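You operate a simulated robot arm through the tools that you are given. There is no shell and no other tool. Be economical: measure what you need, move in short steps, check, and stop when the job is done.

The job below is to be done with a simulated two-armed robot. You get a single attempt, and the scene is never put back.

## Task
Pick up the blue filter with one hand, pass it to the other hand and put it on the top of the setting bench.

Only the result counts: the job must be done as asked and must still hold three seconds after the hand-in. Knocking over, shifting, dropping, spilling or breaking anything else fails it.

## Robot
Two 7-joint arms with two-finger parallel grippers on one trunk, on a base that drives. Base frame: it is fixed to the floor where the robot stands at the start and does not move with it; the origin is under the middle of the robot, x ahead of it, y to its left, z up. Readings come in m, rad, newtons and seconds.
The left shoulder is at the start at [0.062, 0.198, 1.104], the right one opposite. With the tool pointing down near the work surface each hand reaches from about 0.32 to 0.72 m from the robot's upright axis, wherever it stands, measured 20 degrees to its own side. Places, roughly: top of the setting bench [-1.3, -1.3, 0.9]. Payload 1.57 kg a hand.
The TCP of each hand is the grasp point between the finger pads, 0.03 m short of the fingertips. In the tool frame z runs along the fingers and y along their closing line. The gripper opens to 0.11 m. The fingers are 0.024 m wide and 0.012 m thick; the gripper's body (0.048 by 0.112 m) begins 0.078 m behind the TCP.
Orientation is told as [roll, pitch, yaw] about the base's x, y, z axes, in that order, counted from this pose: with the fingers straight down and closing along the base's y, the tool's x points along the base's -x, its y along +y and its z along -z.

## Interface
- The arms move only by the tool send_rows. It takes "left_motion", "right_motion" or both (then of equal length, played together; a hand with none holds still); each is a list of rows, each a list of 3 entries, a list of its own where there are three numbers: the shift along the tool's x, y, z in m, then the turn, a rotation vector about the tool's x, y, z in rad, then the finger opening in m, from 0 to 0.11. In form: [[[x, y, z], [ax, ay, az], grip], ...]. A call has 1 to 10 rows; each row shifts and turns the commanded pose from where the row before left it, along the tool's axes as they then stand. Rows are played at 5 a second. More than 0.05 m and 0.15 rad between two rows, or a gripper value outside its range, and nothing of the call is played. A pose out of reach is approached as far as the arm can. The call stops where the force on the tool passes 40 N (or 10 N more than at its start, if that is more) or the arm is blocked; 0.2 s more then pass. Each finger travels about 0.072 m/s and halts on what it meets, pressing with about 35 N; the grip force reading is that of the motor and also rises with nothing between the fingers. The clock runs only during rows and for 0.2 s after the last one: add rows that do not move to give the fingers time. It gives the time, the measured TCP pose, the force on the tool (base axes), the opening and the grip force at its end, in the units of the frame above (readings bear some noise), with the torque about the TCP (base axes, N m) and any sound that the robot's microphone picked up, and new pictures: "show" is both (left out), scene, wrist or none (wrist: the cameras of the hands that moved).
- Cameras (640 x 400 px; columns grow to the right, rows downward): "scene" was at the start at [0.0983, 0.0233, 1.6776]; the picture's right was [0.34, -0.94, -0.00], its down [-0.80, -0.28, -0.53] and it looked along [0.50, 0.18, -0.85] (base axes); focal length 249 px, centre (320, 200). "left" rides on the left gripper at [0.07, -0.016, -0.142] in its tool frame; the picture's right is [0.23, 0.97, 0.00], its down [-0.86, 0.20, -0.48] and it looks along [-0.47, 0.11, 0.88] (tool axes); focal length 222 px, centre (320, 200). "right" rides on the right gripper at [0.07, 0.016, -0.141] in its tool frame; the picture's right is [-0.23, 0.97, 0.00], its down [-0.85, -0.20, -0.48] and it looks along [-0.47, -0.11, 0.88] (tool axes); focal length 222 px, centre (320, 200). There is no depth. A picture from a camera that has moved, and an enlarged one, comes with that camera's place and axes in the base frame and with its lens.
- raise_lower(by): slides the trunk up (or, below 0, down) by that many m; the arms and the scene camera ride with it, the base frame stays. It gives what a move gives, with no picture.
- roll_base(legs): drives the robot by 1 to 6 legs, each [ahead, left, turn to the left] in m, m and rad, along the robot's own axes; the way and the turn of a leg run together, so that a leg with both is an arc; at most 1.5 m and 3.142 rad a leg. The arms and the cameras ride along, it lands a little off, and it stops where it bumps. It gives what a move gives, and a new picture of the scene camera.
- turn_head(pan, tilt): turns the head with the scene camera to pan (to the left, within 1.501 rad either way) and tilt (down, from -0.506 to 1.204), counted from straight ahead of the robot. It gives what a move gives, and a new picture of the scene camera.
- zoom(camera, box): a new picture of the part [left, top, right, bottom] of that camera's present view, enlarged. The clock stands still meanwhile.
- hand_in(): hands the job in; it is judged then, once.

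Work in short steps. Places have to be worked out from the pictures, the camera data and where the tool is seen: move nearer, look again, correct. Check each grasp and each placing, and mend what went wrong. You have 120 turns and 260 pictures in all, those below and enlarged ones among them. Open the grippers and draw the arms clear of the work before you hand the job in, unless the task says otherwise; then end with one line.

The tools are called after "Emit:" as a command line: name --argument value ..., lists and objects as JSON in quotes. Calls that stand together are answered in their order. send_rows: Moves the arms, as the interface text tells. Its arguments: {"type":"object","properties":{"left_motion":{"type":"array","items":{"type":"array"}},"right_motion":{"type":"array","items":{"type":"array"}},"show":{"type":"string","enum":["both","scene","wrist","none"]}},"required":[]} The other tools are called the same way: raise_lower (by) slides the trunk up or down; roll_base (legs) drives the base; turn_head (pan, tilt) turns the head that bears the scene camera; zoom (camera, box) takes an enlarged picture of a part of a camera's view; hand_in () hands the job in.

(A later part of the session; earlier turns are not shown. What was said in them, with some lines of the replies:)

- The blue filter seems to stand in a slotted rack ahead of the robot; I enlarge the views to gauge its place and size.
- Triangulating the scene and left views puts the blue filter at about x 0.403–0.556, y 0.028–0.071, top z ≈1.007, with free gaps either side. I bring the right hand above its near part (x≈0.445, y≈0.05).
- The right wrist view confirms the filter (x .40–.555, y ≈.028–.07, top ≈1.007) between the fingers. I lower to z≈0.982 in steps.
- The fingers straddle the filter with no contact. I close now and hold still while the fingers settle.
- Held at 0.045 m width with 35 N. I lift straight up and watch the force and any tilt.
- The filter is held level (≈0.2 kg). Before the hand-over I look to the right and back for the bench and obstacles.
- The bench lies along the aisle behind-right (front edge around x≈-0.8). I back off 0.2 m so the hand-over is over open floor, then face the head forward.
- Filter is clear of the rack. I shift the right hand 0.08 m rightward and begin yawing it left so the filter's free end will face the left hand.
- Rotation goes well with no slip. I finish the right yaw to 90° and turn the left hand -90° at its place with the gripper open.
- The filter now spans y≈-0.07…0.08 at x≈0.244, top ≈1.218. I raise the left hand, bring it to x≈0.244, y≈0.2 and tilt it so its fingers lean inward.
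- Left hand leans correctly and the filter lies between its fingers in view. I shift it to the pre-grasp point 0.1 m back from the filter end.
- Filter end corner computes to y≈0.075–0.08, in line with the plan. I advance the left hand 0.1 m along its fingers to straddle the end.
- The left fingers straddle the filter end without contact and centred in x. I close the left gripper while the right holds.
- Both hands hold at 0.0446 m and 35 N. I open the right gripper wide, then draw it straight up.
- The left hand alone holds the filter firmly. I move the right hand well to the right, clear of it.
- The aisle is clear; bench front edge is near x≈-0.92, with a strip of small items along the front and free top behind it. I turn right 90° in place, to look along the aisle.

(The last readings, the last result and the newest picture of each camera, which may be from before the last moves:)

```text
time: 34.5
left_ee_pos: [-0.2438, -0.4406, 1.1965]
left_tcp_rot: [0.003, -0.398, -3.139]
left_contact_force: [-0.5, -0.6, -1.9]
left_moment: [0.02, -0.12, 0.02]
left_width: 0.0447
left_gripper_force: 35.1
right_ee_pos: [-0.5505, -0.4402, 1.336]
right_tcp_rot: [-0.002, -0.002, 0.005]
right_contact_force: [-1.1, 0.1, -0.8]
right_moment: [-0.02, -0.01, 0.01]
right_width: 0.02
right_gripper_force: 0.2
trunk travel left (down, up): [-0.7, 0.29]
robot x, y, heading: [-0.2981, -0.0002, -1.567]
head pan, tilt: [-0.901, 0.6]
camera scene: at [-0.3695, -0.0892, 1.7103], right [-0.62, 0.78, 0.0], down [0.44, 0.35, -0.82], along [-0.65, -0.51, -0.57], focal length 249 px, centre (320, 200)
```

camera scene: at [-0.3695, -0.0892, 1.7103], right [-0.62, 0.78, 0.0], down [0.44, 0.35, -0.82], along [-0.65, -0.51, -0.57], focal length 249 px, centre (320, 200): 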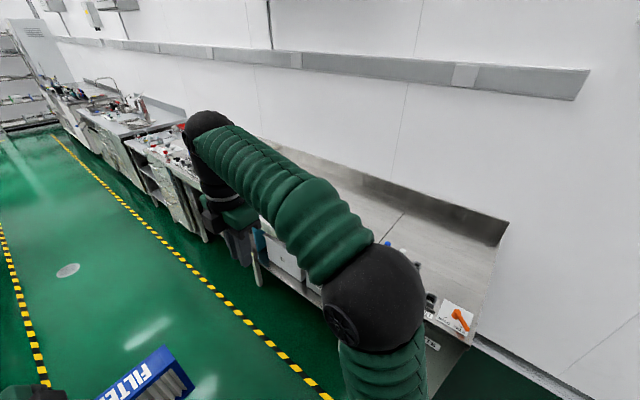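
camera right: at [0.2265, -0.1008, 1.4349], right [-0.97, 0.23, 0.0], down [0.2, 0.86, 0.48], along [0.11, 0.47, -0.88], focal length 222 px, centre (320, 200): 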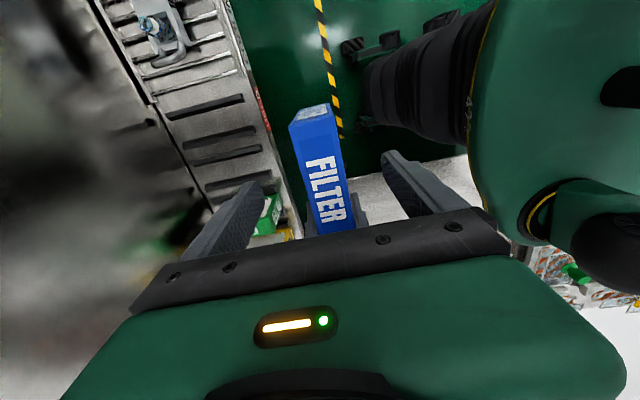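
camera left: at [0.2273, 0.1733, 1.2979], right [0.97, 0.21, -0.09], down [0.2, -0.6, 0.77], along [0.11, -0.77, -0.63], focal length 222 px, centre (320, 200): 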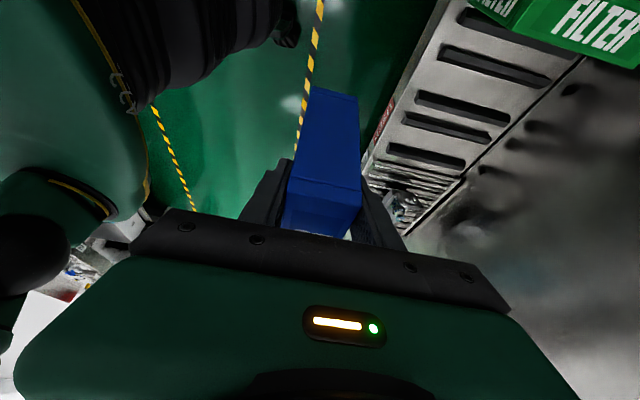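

The rear of the bench top is clear. I drive 0.95 m along the aisle and turn right to face the bench.

Emit:
roll_base --legs '[[0.95, 0, 0], [0, 0, -1.57]]'

Emit:
turn_head --pan 0.0 --tilt 0.75

```text
time: 43.4
left_ee_pos: [-0.7415, -1.0058, 1.1972]
left_tcp_rot: [0.003, -0.398, 1.545]
left_contact_force: [0.4, -0.9, -1.6]
left_moment: [-0.14, -0.03, 0.01]
left_width: 0.0444
left_gripper_force: 35.0
right_ee_pos: [-0.732, -0.7009, 1.3351]
right_tcp_rot: [-0.004, 0.0, -1.596]
right_contact_force: [-0.6, -0.6, -0.4]
right_moment: [0.0, -0.02, -0.03]
right_width: 0.0202
right_gripper_force: 0.1
trunk travel left (down, up): [-0.7, 0.29]
robot x, y, heading: [-0.3021, -0.962, 3.117]
head pan, tilt: [-0.901, 0.6]
camera scene: at [-0.3858, -0.8921, 1.7104], right [0.8, 0.6, 0.0], down [0.34, -0.45, -0.82], along [-0.5, 0.66, -0.57], focal length 249 px, centre (320, 200)
```

scene: 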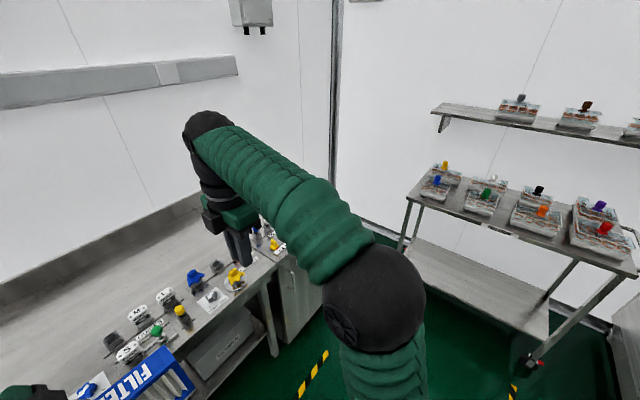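

```text
time: 44.6
left_ee_pos: [-0.7403, -1.0056, 1.1963]
left_tcp_rot: [0.001, -0.4, 1.545]
left_contact_force: [0.2, -0.8, -2.7]
left_moment: [-0.14, -0.01, -0.01]
left_width: 0.0449
left_gripper_force: 35.2
right_ee_pos: [-0.7328, -0.701, 1.3365]
right_tcp_rot: [-0.004, -0.001, -1.596]
right_contact_force: [0.0, -0.5, -0.6]
right_moment: [0.0, 0.02, 0.0]
right_width: 0.0201
right_gripper_force: 0.0
trunk travel left (down, up): [-0.7, 0.29]
robot x, y, heading: [-0.2949, -0.9593, 3.116]
head pan, tilt: [0.0, 0.75]
camera scene: at [-0.4155, -0.9602, 1.6975], right [0.03, 1.0, 0.0], down [0.68, -0.02, -0.73], along [-0.73, 0.02, -0.68], focal length 249 px, centre (320, 200)
```

scene: 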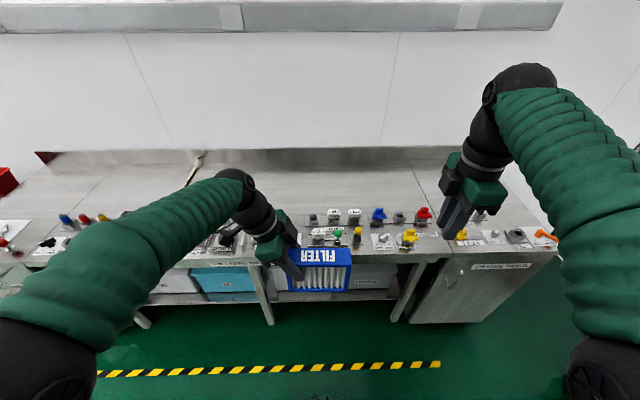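

The item strip lies along the front (x≈-0.95…-1.13), with clear top behind it. I enlarge to look for items and gaps.

Emit:
zoom --camera "scene" --box '[260, 140, 580, 300]'

Emit:
zoom --camera "scene" --box '[0, 140, 320, 300]'

Emit:
zoom --camera "left" --box '[0, 0, 640, 400]'

```text
2.00 times, centred on (420, 220) of scene
camera zoom: at [-0.4155, -0.9602, 1.6975], right [0.03, 1.0, 0.0], down [0.68, -0.02, -0.73], along [-0.73, 0.02, -0.68], focal length 498 px, centre (120, 160)
```

zoom: 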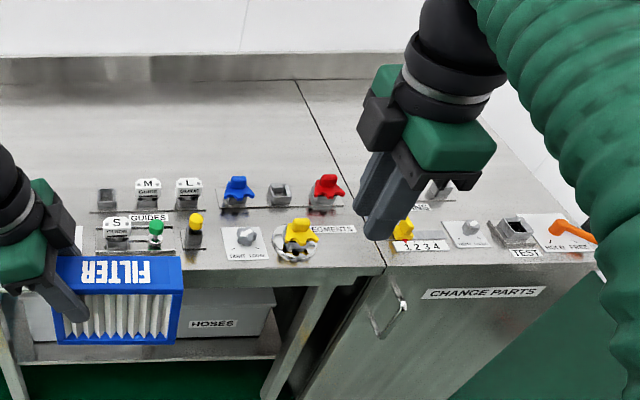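

```text
2.00 times, centred on (160, 220) of scene
camera zoom: at [-0.4155, -0.9602, 1.6975], right [0.03, 1.0, 0.0], down [0.68, -0.02, -0.73], along [-0.73, 0.02, -0.68], focal length 498 px, centre (640, 160)
```

zoom: 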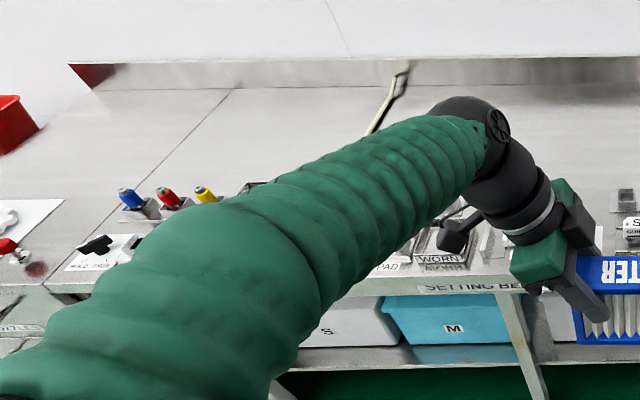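

```text
1.00 times, centred on (320, 200) of left (not enlarged: the box is as wide or as high as the picture)
camera zoom: at [-0.7264, -1.1266, 1.2993], right [-0.98, -0.19, -0.08], down [-0.18, 0.61, 0.77], along [-0.09, 0.77, -0.63], focal length 222 px, centre (320, 200)
```

zoom: 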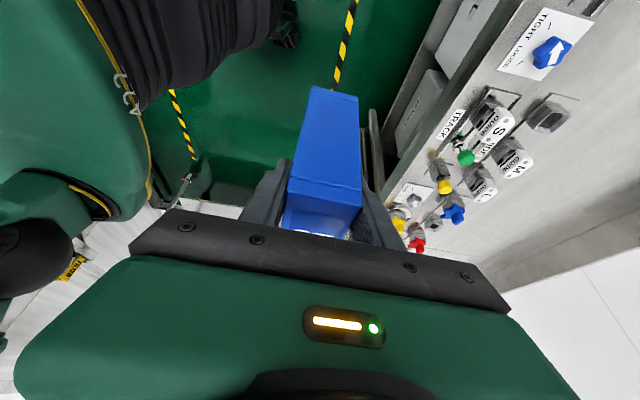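

The setting bench spans y≈-2.04…-0.47 with a clear zone behind the items (x beyond ≈-1.15). I drive 0.27 m nearer, with the filter about 0.19 m above the top.

Emit:
roll_base --legs '[[0.2, 0, 0.025], [0.07, 0, 0]]'

Emit:
turn_head --pan 0.25 --tilt 0.85

```text
time: 46.8
left_ee_pos: [-0.9985, -1.0145, 1.2011]
left_tcp_rot: [0.012, -0.4, 1.565]
left_contact_force: [0.3, 0.6, -2.2]
left_moment: [-0.14, 0.05, -0.03]
left_width: 0.0445
left_gripper_force: 35.1
right_ee_pos: [-0.9956, -0.7088, 1.339]
right_tcp_rot: [-0.018, -0.001, -1.567]
right_contact_force: [-0.2, 0.2, 0.2]
right_moment: [0.03, 0.11, -0.01]
right_width: 0.0204
right_gripper_force: 0.0
trunk travel left (down, up): [-0.7, 0.29]
robot x, y, heading: [-0.5682, -0.9586, -3.139]
head pan, tilt: [0.0, 0.75]
camera scene: at [-0.6685, -0.961, 1.6988], right [0.0, 1.0, 0.0], down [0.68, 0.0, -0.74], along [-0.74, 0.0, -0.68], focal length 249 px, centre (320, 200)
```

scene: 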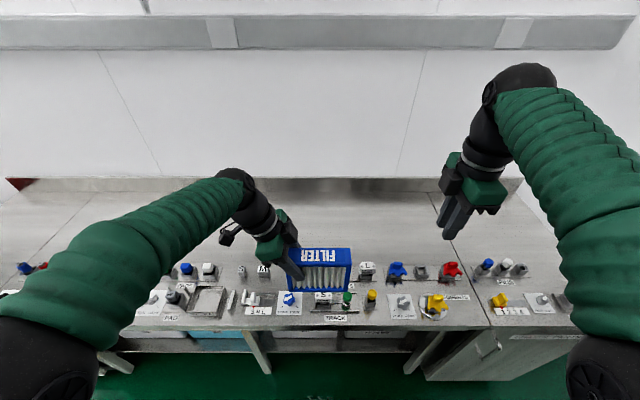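

```text
time: 47.6
left_ee_pos: [-1.009, -1.0157, 1.1967]
left_tcp_rot: [0.003, -0.4, 1.573]
left_contact_force: [0.0, -0.3, -2.6]
left_moment: [-0.09, 0.01, 0.02]
left_width: 0.0447
left_gripper_force: 35.0
right_ee_pos: [-1.0095, -0.7089, 1.3356]
right_tcp_rot: [-0.004, -0.002, -1.569]
right_contact_force: [-0.4, 0.0, 0.2]
right_moment: [-0.03, -0.05, -0.01]
right_width: 0.0202
right_gripper_force: 0.2
trunk travel left (down, up): [-0.7, 0.29]
robot x, y, heading: [-0.5709, -0.9559, -3.138]
head pan, tilt: [0.25, 0.85]
camera scene: at [-0.6783, -0.9805, 1.6895], right [-0.25, 0.97, 0.0], down [0.73, 0.19, -0.66], along [-0.64, -0.16, -0.75], focal length 249 px, centre (320, 200)
```

scene: 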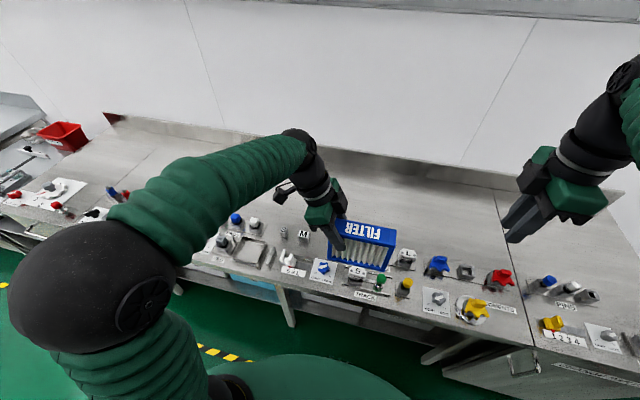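

No bump; items' backs lie near x≈-1.15. I extend the left hand at the same height to x≈-1.23, y≈-1.12, over the clear area.

Emit:
send_rows --left_motion '[[[0.0161, 0.0367, -0.0068], [0, 0, 0], 0.0], [[0.0161, 0.0367, -0.0068], [0, 0, 0], 0.0], [[0.0161, 0.0367, -0.0068], [0, 0, 0], 0.0], [[0.0161, 0.0367, -0.0068], [0, 0, 0], 0.0], [[0.0161, 0.0367, -0.0068], [0, 0, 0], 0.0], [[0.0161, 0.0367, -0.0068], [0, 0, 0], 0.0], [[0, 0, 0], [0, 0, 0], 0.0]]'

Emit:
zoom --camera "scene" --box '[200, 120, 520, 320]'

```text
time: 49.2
left_ee_pos: [-1.2126, -1.1166, 1.195]
left_tcp_rot: [0.005, -0.398, 1.569]
left_contact_force: [0.0, -0.4, -1.5]
left_moment: [-0.12, 0.04, -0.01]
left_width: 0.0445
left_gripper_force: 34.5
left hand out of reach, approached as far as the arm can: row 6
right_ee_pos: [-1.0064, -0.7099, 1.3378]
right_tcp_rot: [-0.009, 0.001, -1.569]
right_contact_force: [0.4, 0.1, -0.7]
right_moment: [-0.05, 0.02, 0.03]
right_width: 0.0198
right_gripper_force: 0.1
trunk travel left (down, up): [-0.7, 0.29]
robot x, y, heading: [-0.5694, -0.9571, -3.14]
head pan, tilt: [0.25, 0.85]
camera scene: at [-0.6775, -0.9811, 1.6896], right [-0.25, 0.97, 0.0], down [0.73, 0.19, -0.66], along [-0.64, -0.16, -0.75], focal length 249 px, centre (320, 200)
camera left: at [-1.1955, -1.2368, 1.2983], right [-0.97, -0.21, -0.08], down [-0.2, 0.6, 0.77], along [-0.11, 0.77, -0.63], focal length 222 px, centre (320, 200)
```

scene: 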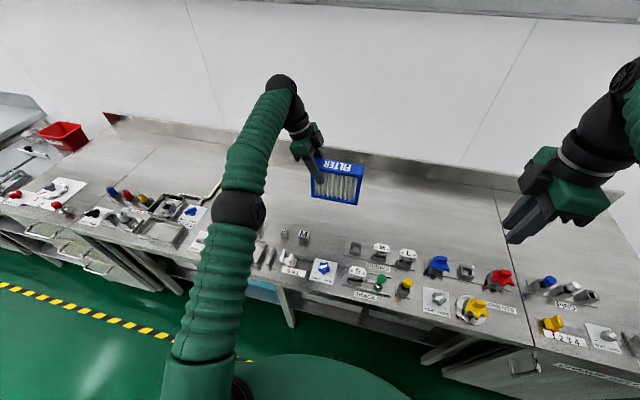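
left: 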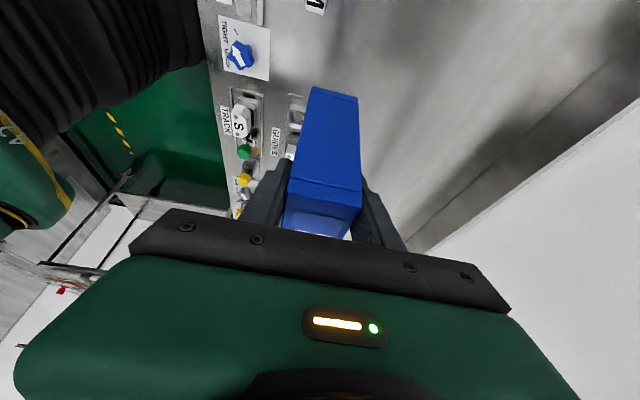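

```text
2.00 times, centred on (360, 220) of scene
camera zoom: at [-0.6775, -0.9811, 1.6896], right [-0.25, 0.97, 0.0], down [0.73, 0.19, -0.66], along [-0.64, -0.16, -0.75], focal length 498 px, centre (240, 160)
```

zoom: 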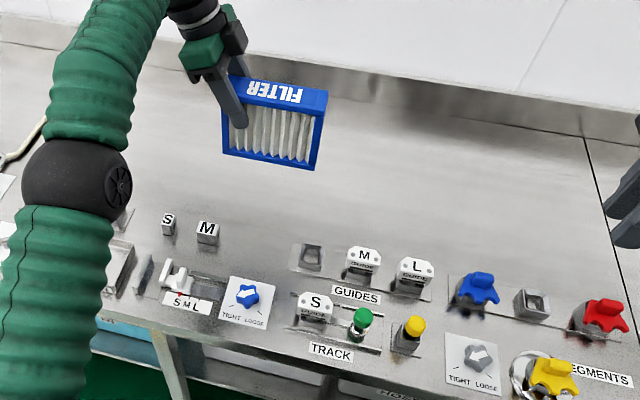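

The arm reached its limit at x≈-1.213 at this height; lowering brings the wrist nearer shoulder height and gives more reach. I lower 0.09 m, then read.

Emit:
send_rows --left_motion '[[[0.0117, 0, 0.0276], [0, 0, 0], 0.0], [[0.0117, 0, 0.0276], [0, 0, 0], 0.0], [[0.0117, 0, 0.0276], [0, 0, 0], 0.0], [[0, 0, 0], [0, 0, 0], 0.0]]'

```text
time: 50.2
left_ee_pos: [-1.2147, -1.116, 1.1038]
left_tcp_rot: [0.004, -0.398, 1.571]
left_contact_force: [0.5, -0.6, -3.0]
left_moment: [-0.07, -0.03, -0.01]
left_width: 0.0449
left_gripper_force: 35.3
right_ee_pos: [-1.0087, -0.7099, 1.3352]
right_tcp_rot: [-0.006, 0.0, -1.568]
right_contact_force: [0.2, 0.0, -0.8]
right_moment: [0.01, -0.03, 0.04]
right_width: 0.0201
right_gripper_force: 0.0
trunk travel left (down, up): [-0.7, 0.29]
robot x, y, heading: [-0.5677, -0.961, -3.141]
head pan, tilt: [0.25, 0.85]
camera scene: at [-0.6807, -0.981, 1.6893], right [-0.25, 0.97, 0.0], down [0.73, 0.19, -0.66], along [-0.64, -0.16, -0.75], focal length 249 px, centre (320, 200)
camera left: at [-1.1978, -1.2362, 1.206], right [-0.97, -0.21, -0.08], down [-0.2, 0.6, 0.77], along [-0.11, 0.77, -0.63], focal length 222 px, centre (320, 200)
```

scene: 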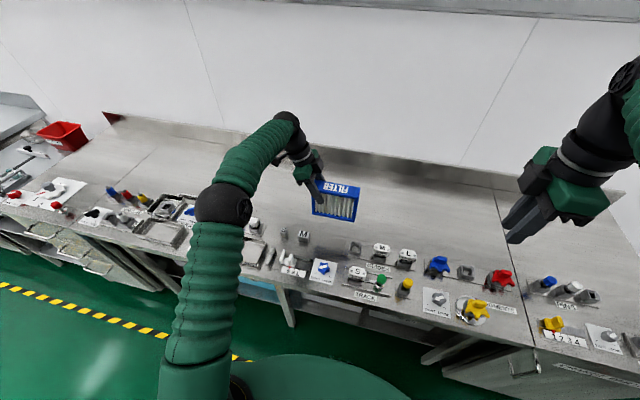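
left: 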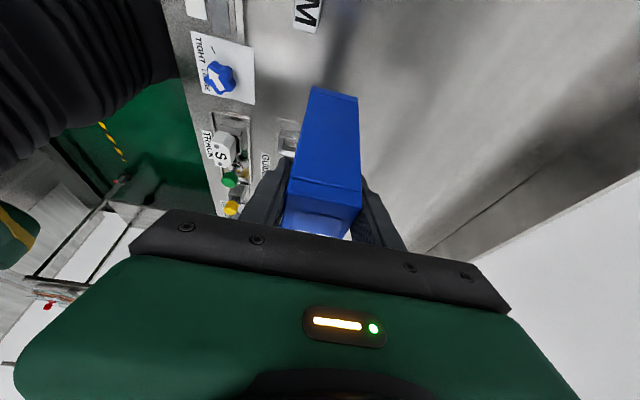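

Reach is regained and the arm is bent more. I move 0.04 m outward, then lower 0.06 m.

Emit:
send_rows --left_motion '[[[0, 0.02, 0], [0, 0, 0], 0.0], [[0, 0.02, 0], [0, 0, 0], 0.0], [[0.0078, 0, 0.0184], [0, 0, 0], 0.0], [[0.0078, 0, 0.0184], [0, 0, 0], 0.0], [[0.0078, 0, 0.0184], [0, 0, 0], 0.0], [[0, 0, 0], [0, 0, 0], 0.0]]'

Emit:
zoom --camera "scene" --box '[220, 120, 460, 280]'

```text
time: 51.6
left_ee_pos: [-1.2416, -1.1169, 1.0446]
left_tcp_rot: [0.005, -0.399, 1.57]
left_contact_force: [0.1, -1.1, -0.9]
left_moment: [-0.13, -0.02, 0.01]
left_width: 0.0448
left_gripper_force: 35.1
left hand out of reach, approached as far as the arm can: row 2
right_ee_pos: [-1.0079, -0.7101, 1.3378]
right_tcp_rot: [-0.006, 0.001, -1.569]
right_contact_force: [1.1, 0.4, -0.6]
right_moment: [0.02, -0.02, 0.04]
right_width: 0.0199
right_gripper_force: 0.1
trunk travel left (down, up): [-0.7, 0.29]
robot x, y, heading: [-0.5692, -0.9579, -3.135]
head pan, tilt: [0.25, 0.85]
camera scene: at [-0.6793, -0.981, 1.6895], right [-0.25, 0.97, 0.0], down [0.73, 0.19, -0.66], along [-0.64, -0.16, -0.75], focal length 249 px, centre (320, 200)
camera left: at [-1.2243, -1.2371, 1.1464], right [-0.97, -0.21, -0.08], down [-0.2, 0.6, 0.77], along [-0.11, 0.77, -0.63], focal length 222 px, centre (320, 200)
```

scene: 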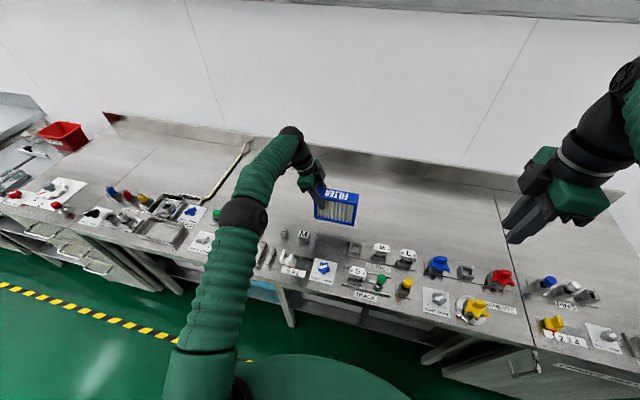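
left: 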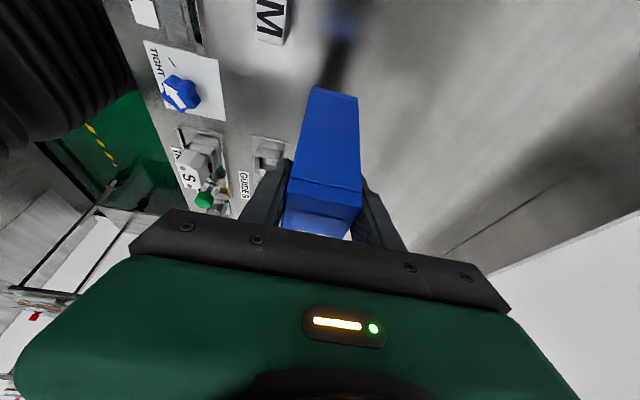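

```text
2.50 times, centred on (340, 200) of scene
camera zoom: at [-0.6793, -0.981, 1.6895], right [-0.25, 0.97, 0.0], down [0.73, 0.19, -0.66], along [-0.64, -0.16, -0.75], focal length 622 px, centre (270, 200)
```

zoom: 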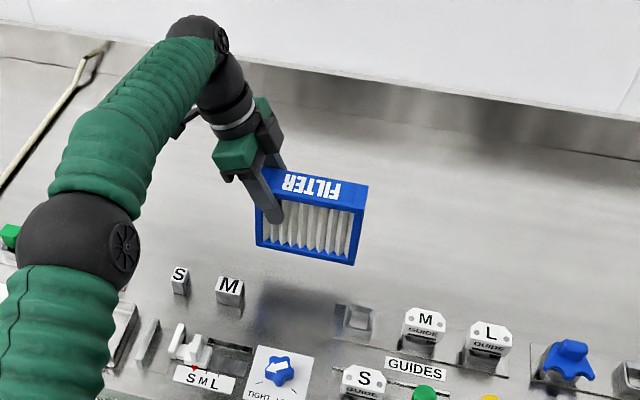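

The filter is level behind the M block and guides with clear space. I lower in fine steps, watching for the contact force.

Emit:
send_rows --left_motion '[[[0.0039, 0, 0.0092], [0, 0, 0], 0.0], [[0.0039, 0, 0.0092], [0, 0, 0], 0.0], [[0.0039, 0, 0.0092], [0, 0, 0], 0.0], [[0.0019, 0, 0.0046], [0, 0, 0], 0.0], [[0.0019, 0, 0.0046], [0, 0, 0], 0.0], [[0, 0, 0], [0, 0, 0], 0.0]]'

Emit:
zoom --camera "scene" --box '[220, 120, 460, 280]'

```text
time: 53.0
left_ee_pos: [-1.241, -1.1154, 1.0045]
left_tcp_rot: [0.005, -0.399, 1.571]
left_contact_force: [0.4, -0.2, -2.7]
left_moment: [-0.14, -0.01, -0.02]
left_width: 0.0447
left_gripper_force: 35.3
right_ee_pos: [-1.0094, -0.7099, 1.3368]
right_tcp_rot: [-0.004, 0.0, -1.568]
right_contact_force: [0.1, 1.0, 0.2]
right_moment: [-0.02, -0.01, -0.02]
right_width: 0.02
right_gripper_force: 0.0
trunk travel left (down, up): [-0.7, 0.29]
robot x, y, heading: [-0.5699, -0.9587, -3.142]
head pan, tilt: [0.25, 0.85]
camera scene: at [-0.6802, -0.981, 1.6894], right [-0.25, 0.97, 0.0], down [0.73, 0.19, -0.66], along [-0.64, -0.16, -0.75], focal length 249 px, centre (320, 200)
camera left: at [-1.2249, -1.2363, 1.1061], right [-0.97, -0.21, -0.08], down [-0.2, 0.6, 0.77], along [-0.11, 0.77, -0.63], focal length 222 px, centre (320, 200)
```

scene: 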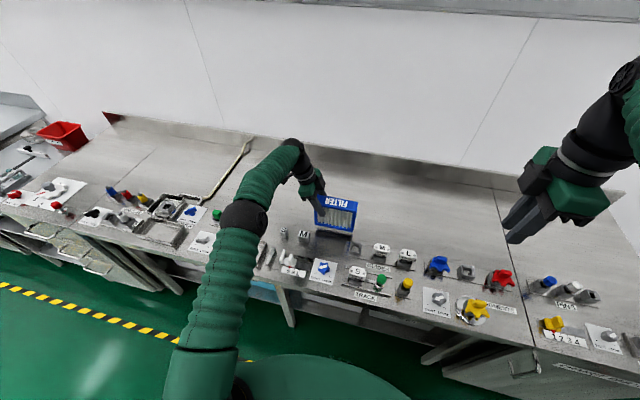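
left: 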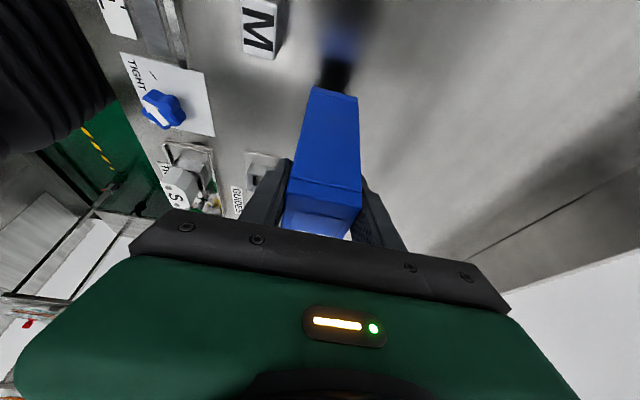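

```text
2.50 times, centred on (340, 200) of scene
camera zoom: at [-0.6802, -0.981, 1.6894], right [-0.25, 0.97, 0.0], down [0.73, 0.19, -0.66], along [-0.64, -0.16, -0.75], focal length 622 px, centre (270, 200)
```

zoom: 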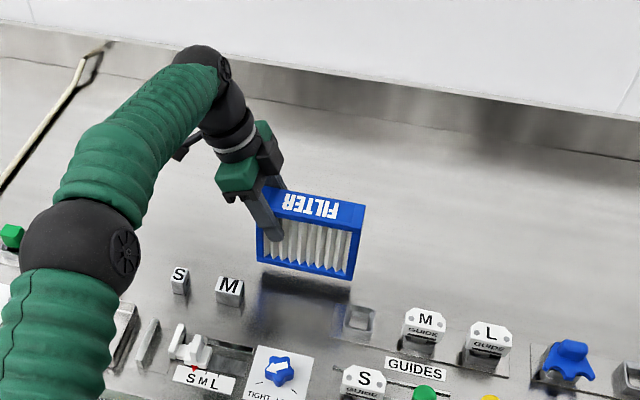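

The shadow shows a small gap still. I keep lowering in 4 mm rows.

Emit:
send_rows --left_motion '[[[0.0016, 0, 0.0037], [0, 0, 0], 0.0], [[0.0016, 0, 0.0037], [0, 0, 0], 0.0], [[0.0016, 0, 0.0037], [0, 0, 0], 0.0], [[0.0016, 0, 0.0037], [0, 0, 0], 0.0], [[0, 0, 0], [0, 0, 0], 0.0]]' --show "wrist"

Emit:
zoom --camera "scene" --box '[280, 170, 400, 250]'

```text
time: 54.2
left_ee_pos: [-1.2421, -1.1154, 0.9868]
left_tcp_rot: [0.004, -0.4, 1.571]
left_contact_force: [0.7, 0.7, -3.2]
left_moment: [-0.09, -0.02, 0.05]
left_width: 0.0449
left_gripper_force: 35.5
right_ee_pos: [-1.0086, -0.7087, 1.3365]
right_tcp_rot: [-0.005, 0.0, -1.567]
right_contact_force: [-0.5, 0.0, -0.3]
right_moment: [0.01, 0.03, -0.02]
right_width: 0.0198
right_gripper_force: 0.1
trunk travel left (down, up): [-0.7, 0.29]
robot x, y, heading: [-0.5717, -0.9603, -3.138]
head pan, tilt: [0.25, 0.85]
camera left: at [-1.2248, -1.2364, 1.0902], right [-0.97, -0.21, -0.09], down [-0.2, 0.6, 0.77], along [-0.11, 0.77, -0.63], focal length 222 px, centre (320, 200)
```

left: 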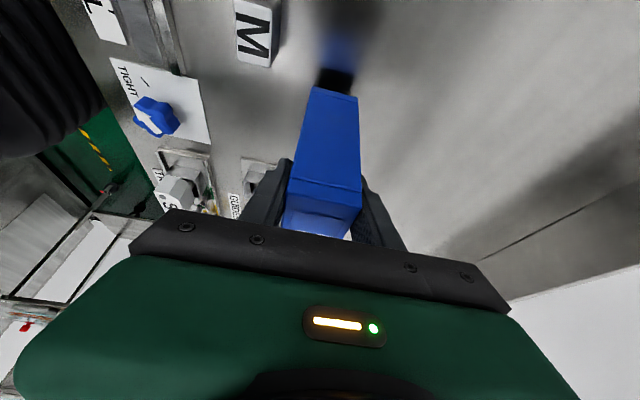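

```text
5.00 times, centred on (340, 210) of scene
camera zoom: at [-0.6803, -0.981, 1.6894], right [-0.25, 0.97, 0.0], down [0.73, 0.19, -0.66], along [-0.64, -0.16, -0.75], focal length 1244 px, centre (220, 150)
```

zoom: 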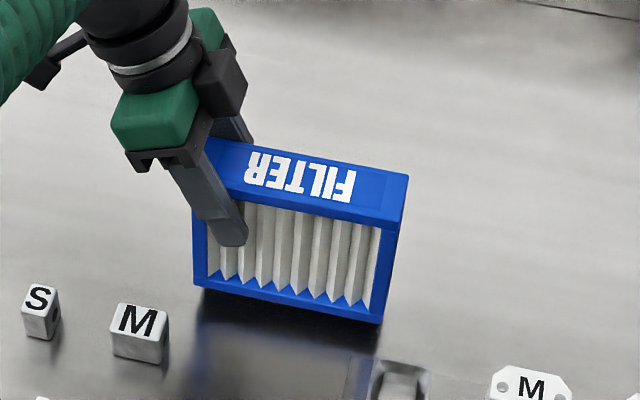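

Still about 1–2 cm of gap and no contact. I continue in 4 mm rows.

Emit:
send_rows --left_motion '[[[0.0016, 0, 0.0037], [0, 0, 0], 0.0], [[0.0016, 0, 0.0037], [0, 0, 0], 0.0], [[0.0016, 0, 0.0037], [0, 0, 0], 0.0], [[0, 0, 0], [0, 0, 0], 0.0]]' --show "none"

Emit:
zoom --camera "scene" --box '[280, 170, 400, 250]'

```text
time: 55.2
left_ee_pos: [-1.2418, -1.1173, 0.9754]
left_tcp_rot: [0.004, -0.401, 1.567]
left_contact_force: [0.4, -0.2, -2.3]
left_moment: [-0.13, -0.02, 0.03]
left_width: 0.0446
left_gripper_force: 35.0
right_ee_pos: [-1.008, -0.7101, 1.3355]
right_tcp_rot: [-0.005, 0.001, -1.57]
right_contact_force: [-0.1, 0.5, 0.0]
right_moment: [-0.02, 0.01, 0.02]
right_width: 0.0198
right_gripper_force: 0.0
trunk travel left (down, up): [-0.7, 0.29]
robot x, y, heading: [-0.5716, -0.9604, -3.142]
head pan, tilt: [0.25, 0.85]
```

```text
5.00 times, centred on (340, 210) of scene
camera zoom: at [-0.6804, -0.981, 1.6894], right [-0.25, 0.97, 0.0], down [0.73, 0.19, -0.66], along [-0.64, -0.16, -0.75], focal length 1244 px, centre (220, 150)
```

zoom: 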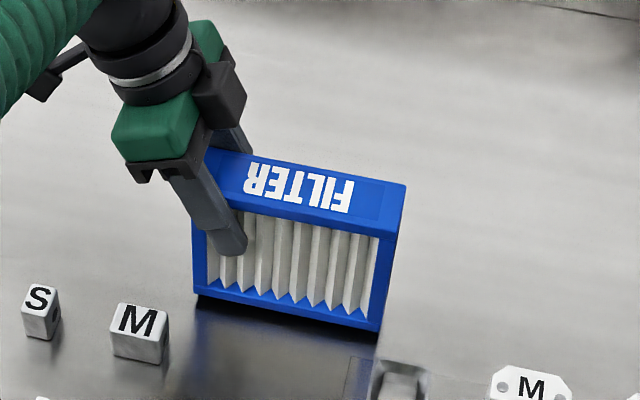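

The gap keeps shrinking (contact shadow almost reached). I go on in 2–3 mm rows.

Emit:
send_rows --left_motion '[[[0.0012, 0, 0.0028], [0, 0, 0], 0.0], [[0.0012, 0, 0.0028], [0, 0, 0], 0.0], [[0.0012, 0, 0.0028], [0, 0, 0], 0.0], [[0, 0, 0], [0, 0, 0], 0.0]]' --show "none"

Emit:
zoom --camera "scene" --box '[280, 170, 400, 250]'

```text
time: 56.2
left_ee_pos: [-1.2422, -1.1174, 0.9651]
left_tcp_rot: [0.004, -0.4, 1.571]
left_contact_force: [-0.5, -0.3, -2.1]
left_moment: [-0.12, 0.01, 0.0]
left_width: 0.0449
left_gripper_force: 34.8
right_ee_pos: [-1.0083, -0.7094, 1.3374]
right_tcp_rot: [-0.006, 0.0, -1.57]
right_contact_force: [0.3, 0.0, -0.4]
right_moment: [0.01, 0.02, -0.01]
right_width: 0.02
right_gripper_force: 0.0
trunk travel left (down, up): [-0.7, 0.29]
robot x, y, heading: [-0.5738, -0.9614, -3.136]
head pan, tilt: [0.25, 0.85]
```

```text
5.00 times, centred on (340, 210) of scene
camera zoom: at [-0.6804, -0.981, 1.6894], right [-0.25, 0.97, 0.0], down [0.73, 0.19, -0.66], along [-0.64, -0.16, -0.75], focal length 1244 px, centre (220, 150)
```

zoom: 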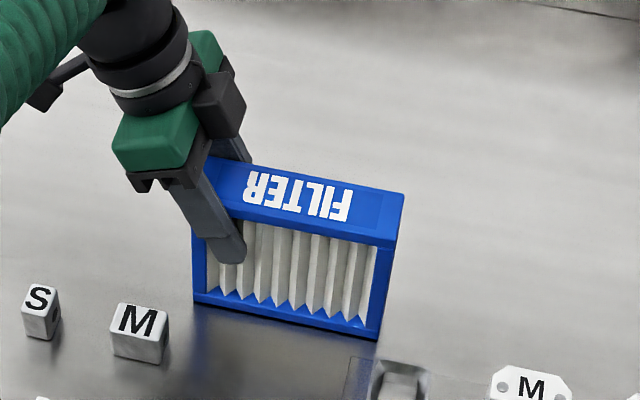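

Very close now but still no load change. I lower by 2 mm rows.

Emit:
send_rows --left_motion '[[[0.0008, 0, 0.0018], [0, 0, 0], 0.0], [[0.0008, 0, 0.0018], [0, 0, 0], 0.0], [[0.0008, 0, 0.0018], [0, 0, 0], 0.0], [[0, 0, 0], [0, 0, 0], 0.0]]' --show "none"

Emit:
zoom --camera "scene" --box '[280, 170, 400, 250]'

```text
time: 57.2
left_ee_pos: [-1.2415, -1.1174, 0.9643]
left_tcp_rot: [0.011, -0.401, 1.569]
left_contact_force: [-5.1, -2.6, 24.5]
left_moment: [0.44, -0.12, -0.09]
left_width: 0.0448
left_gripper_force: 34.7
right_ee_pos: [-1.0056, -0.711, 1.3379]
right_tcp_rot: [-0.007, 0.001, -1.569]
right_contact_force: [0.8, -0.4, -0.2]
right_moment: [0.0, -0.01, -0.04]
right_width: 0.02
right_gripper_force: 0.2
trunk travel left (down, up): [-0.7, 0.29]
robot x, y, heading: [-0.5666, -0.9583, -3.138]
head pan, tilt: [0.25, 0.85]
```

```text
5.00 times, centred on (340, 210) of scene
camera zoom: at [-0.6748, -0.9813, 1.6902], right [-0.25, 0.97, 0.0], down [0.73, 0.19, -0.66], along [-0.64, -0.16, -0.75], focal length 1244 px, centre (220, 150)
```

zoom: 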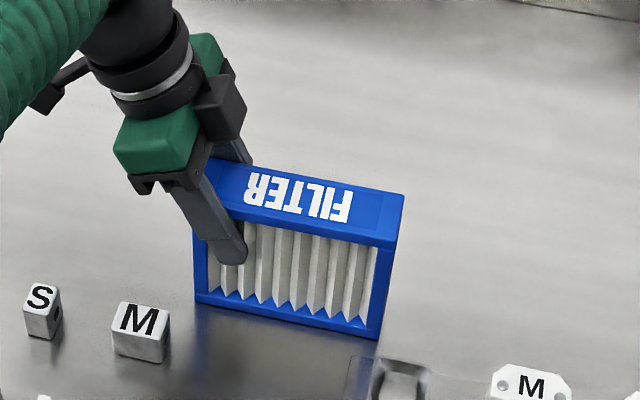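

Contact: 24 N upward. I ease the load by lifting the command 4 mm, then open slowly to 0.075 m.

Emit:
send_rows --left_motion '[[[-0.0016, 0, -0.0037], [0, 0, 0], 0.0], [[0, 0, 0], [0, 0, 0], 0.04], [[0, 0, 0], [0, 0, 0], 0.05], [[0, 0, 0], [0, 0, 0], 0.06], [[0, 0, 0], [0, 0, 0], 0.075], [[0, 0, 0], [0, 0, 0], 0.075]]'

Emit:
zoom --camera "scene" --box '[280, 170, 400, 250]'

```text
time: 58.6
left_ee_pos: [-1.241, -1.1163, 0.9633]
left_tcp_rot: [0.003, -0.4, 1.57]
left_contact_force: [0.0, -0.1, 0.2]
left_moment: [0.02, -0.01, 0.04]
left_width: 0.0747
left_gripper_force: 0.1
right_ee_pos: [-1.0092, -0.7103, 1.3359]
right_tcp_rot: [-0.005, -0.001, -1.567]
right_contact_force: [0.5, 0.3, -0.1]
right_moment: [0.01, -0.03, 0.0]
right_width: 0.0199
right_gripper_force: 0.0
trunk travel left (down, up): [-0.7, 0.29]
robot x, y, heading: [-0.5712, -0.9636, -3.139]
head pan, tilt: [0.25, 0.85]
camera scene: at [-0.6802, -0.9808, 1.6894], right [-0.25, 0.97, 0.0], down [0.73, 0.19, -0.66], along [-0.64, -0.16, -0.75], focal length 249 px, centre (320, 200)
camera left: at [-1.2249, -1.2366, 1.0665], right [-0.97, -0.21, -0.09], down [-0.2, 0.6, 0.77], along [-0.11, 0.77, -0.63], focal length 222 px, centre (320, 200)
```

scene: 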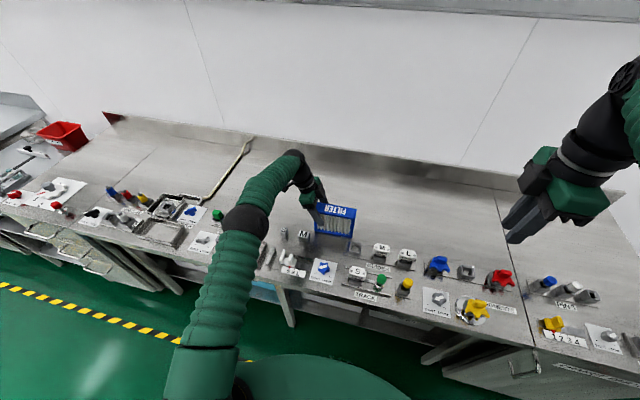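
left: 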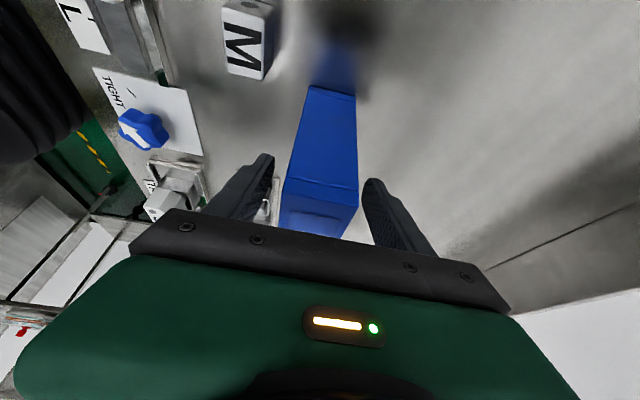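

```text
5.00 times, centred on (340, 210) of scene
camera zoom: at [-0.6802, -0.9808, 1.6894], right [-0.25, 0.97, 0.0], down [0.73, 0.19, -0.66], along [-0.64, -0.16, -0.75], focal length 1244 px, centre (220, 150)
```

zoom: 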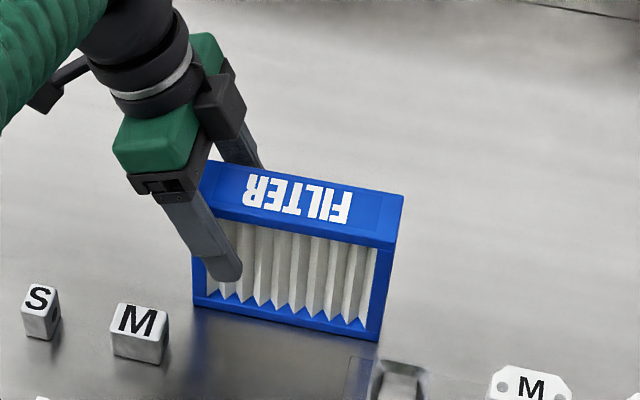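

The filter stands by itself, free of the fingers. I withdraw back along the fingers to just above the filter top.

Emit:
send_rows --left_motion '[[[0, 0, 0], [0, 0, 0], 0.085], [[0, 0, -0.02], [0, 0, 0], 0.085], [[0, 0, -0.02], [0, 0, 0], 0.085], [[0, 0, -0.025], [0, 0, 0], 0.085], [[0, 0, -0.025], [0, 0, 0], 0.085]]'

Emit:
zoom --camera "scene" --box '[280, 170, 400, 250]'

```text
time: 59.8
left_ee_pos: [-1.2426, -1.1531, 1.0475]
left_tcp_rot: [0.005, -0.401, 1.569]
left_contact_force: [-0.1, 1.0, -0.4]
left_moment: [0.01, 0.01, -0.02]
left_width: 0.0848
left_gripper_force: 0.1
right_ee_pos: [-1.0085, -0.7108, 1.337]
right_tcp_rot: [-0.005, 0.001, -1.57]
right_contact_force: [0.0, -0.1, 0.4]
right_moment: [-0.01, 0.02, -0.03]
right_width: 0.02
right_gripper_force: 0.1
trunk travel left (down, up): [-0.7, 0.29]
robot x, y, heading: [-0.5729, -0.9621, -3.135]
head pan, tilt: [0.25, 0.85]
camera scene: at [-0.6795, -0.9813, 1.6894], right [-0.25, 0.97, 0.0], down [0.73, 0.19, -0.66], along [-0.64, -0.16, -0.75], focal length 249 px, centre (320, 200)
camera left: at [-1.2251, -1.2728, 1.1505], right [-0.97, -0.21, -0.08], down [-0.2, 0.6, 0.77], along [-0.11, 0.77, -0.63], focal length 222 px, centre (320, 200)
```

scene: 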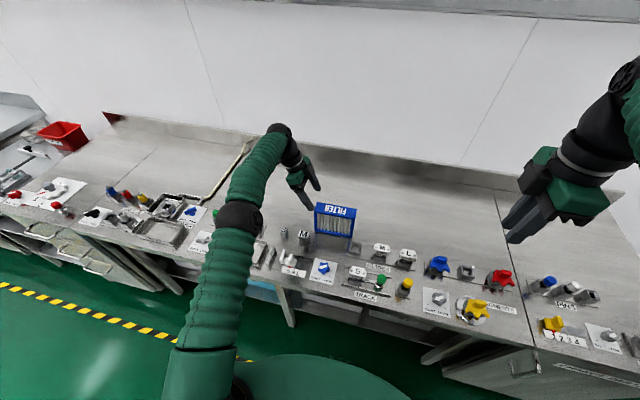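
left: 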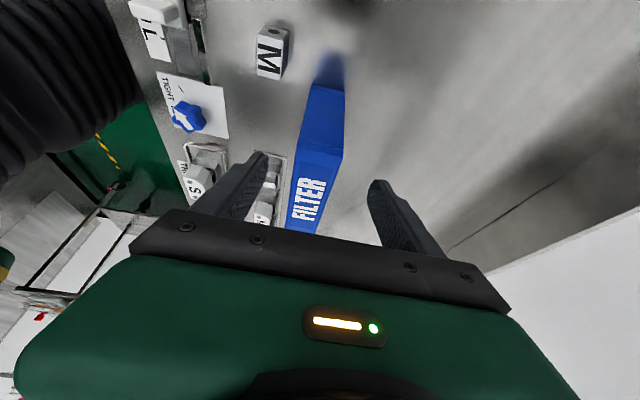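

```text
5.00 times, centred on (340, 210) of scene
camera zoom: at [-0.6795, -0.9813, 1.6894], right [-0.25, 0.97, 0.0], down [0.73, 0.19, -0.66], along [-0.64, -0.16, -0.75], focal length 1244 px, centre (220, 150)
```

zoom: 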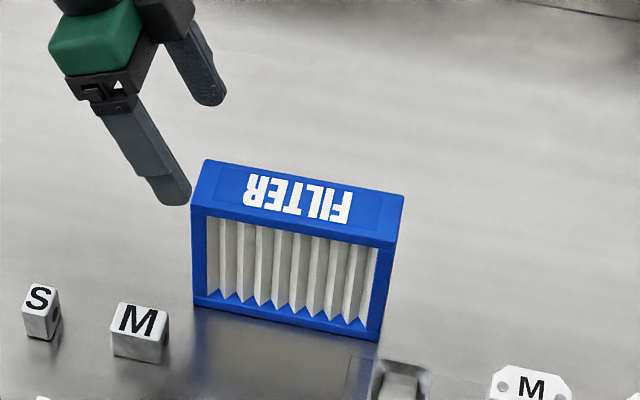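

The hand is clear and the filter stands upright. I draw the left hand up and back toward the robot.

Emit:
send_rows --left_motion '[[[0, -0.005, -0.035], [0, 0, 0], 0.085], [[0, -0.025, -0.035], [0, 0, 0], 0.085], [[0, -0.03, -0.035], [0, 0, 0], 0.085], [[0, -0.04, 0], [0, 0, 0], 0.085], [[0, -0.04, 0], [0, 0, 0], 0.085], [[0, 0, 0], [0, 0, 0], 0.085]]' --show "scene"

Emit:
zoom --camera "scene" --box '[220, 150, 460, 310]'

```text
time: 61.2
left_ee_pos: [-1.1009, -1.1921, 1.1431]
left_tcp_rot: [0.004, -0.399, 1.571]
left_contact_force: [-0.8, 0.5, 0.7]
left_moment: [-0.03, -0.03, 0.0]
left_width: 0.085
left_gripper_force: 0.1
right_ee_pos: [-1.0098, -0.7099, 1.3363]
right_tcp_rot: [-0.007, 0.0, -1.568]
right_contact_force: [0.0, -0.5, -0.2]
right_moment: [0.0, -0.02, 0.01]
right_width: 0.0199
right_gripper_force: 0.1
trunk travel left (down, up): [-0.7, 0.29]
robot x, y, heading: [-0.5703, -0.9589, -3.144]
head pan, tilt: [0.25, 0.85]
camera scene: at [-0.6794, -0.981, 1.6894], right [-0.25, 0.97, 0.0], down [0.73, 0.19, -0.66], along [-0.64, -0.16, -0.75], focal length 249 px, centre (320, 200)
```

scene: 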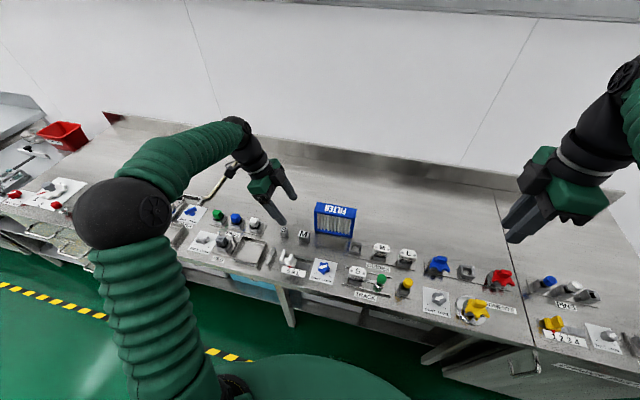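

```text
2.50 times, centred on (340, 230) of scene
camera zoom: at [-0.6794, -0.981, 1.6894], right [-0.25, 0.97, 0.0], down [0.73, 0.19, -0.66], along [-0.64, -0.16, -0.75], focal length 622 px, centre (270, 125)
```

zoom: 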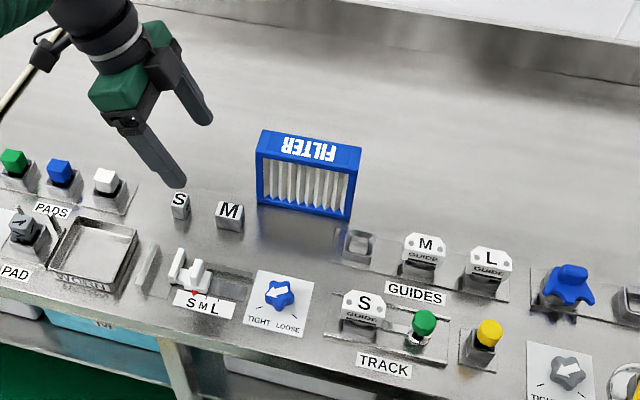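

The filter stands on the bench and all other items are in place. I open the right gripper and back off 0.25 m so both arms are clear.

Emit:
send_rows --right_motion '[[[0, 0, 0], [0, 0, 0], 0.06], [[0, 0, 0], [0, 0, 0], 0.1], [[0, 0, 0], [0, 0, 0], 0.1]]' --show "none"

Emit:
roll_base --legs '[[-0.25, 0, 0]]'

```text
time: 62.0
left_ee_pos: [-1.1006, -1.193, 1.1443]
left_tcp_rot: [0.004, -0.401, 1.571]
left_contact_force: [0.2, 0.7, -0.5]
left_moment: [-0.01, 0.03, -0.05]
left_width: 0.085
left_gripper_force: 0.0
right_ee_pos: [-1.009, -0.7099, 1.3366]
right_tcp_rot: [-0.006, 0.001, -1.57]
right_contact_force: [0.2, 0.2, 0.4]
right_moment: [0.04, -0.03, -0.02]
right_width: 0.1
right_gripper_force: 0.1
trunk travel left (down, up): [-0.7, 0.29]
robot x, y, heading: [-0.5663, -0.962, -3.144]
head pan, tilt: [0.25, 0.85]
```

```text
time: 63.8
left_ee_pos: [-0.8509, -1.1911, 1.1422]
left_tcp_rot: [0.003, -0.399, 1.569]
left_contact_force: [-0.4, -1.1, -0.4]
left_moment: [0.01, 0.02, 0.02]
left_width: 0.085
left_gripper_force: 0.1
right_ee_pos: [-0.7579, -0.7108, 1.3366]
right_tcp_rot: [-0.005, 0.001, -1.57]
right_contact_force: [0.3, 0.2, -0.9]
right_moment: [-0.01, 0.01, 0.0]
right_width: 0.0998
right_gripper_force: 0.1
trunk travel left (down, up): [-0.7, 0.29]
robot x, y, heading: [-0.3163, -0.9627, -3.136]
head pan, tilt: [0.25, 0.85]
camera scene: at [-0.4306, -0.9814, 1.6891], right [-0.25, 0.97, 0.0], down [0.73, 0.19, -0.66], along [-0.64, -0.16, -0.75], focal length 249 px, centre (320, 200)
```

scene: 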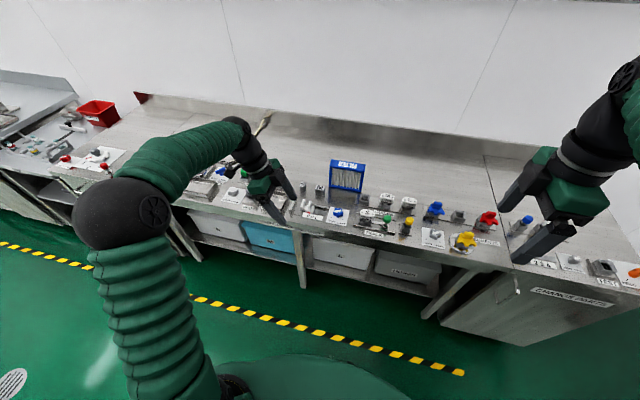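

The filter stands on the setting bench, both grippers are open and the arms are clear, so I hand in.

Emit:
hand_in

```text
The job is handed in.
```

I picked up the blue filter with the right hand, passed it to the left hand, and stood it upright on top of the setting bench; nothing else looked disturbed in the last pictures, and the job is handed in.
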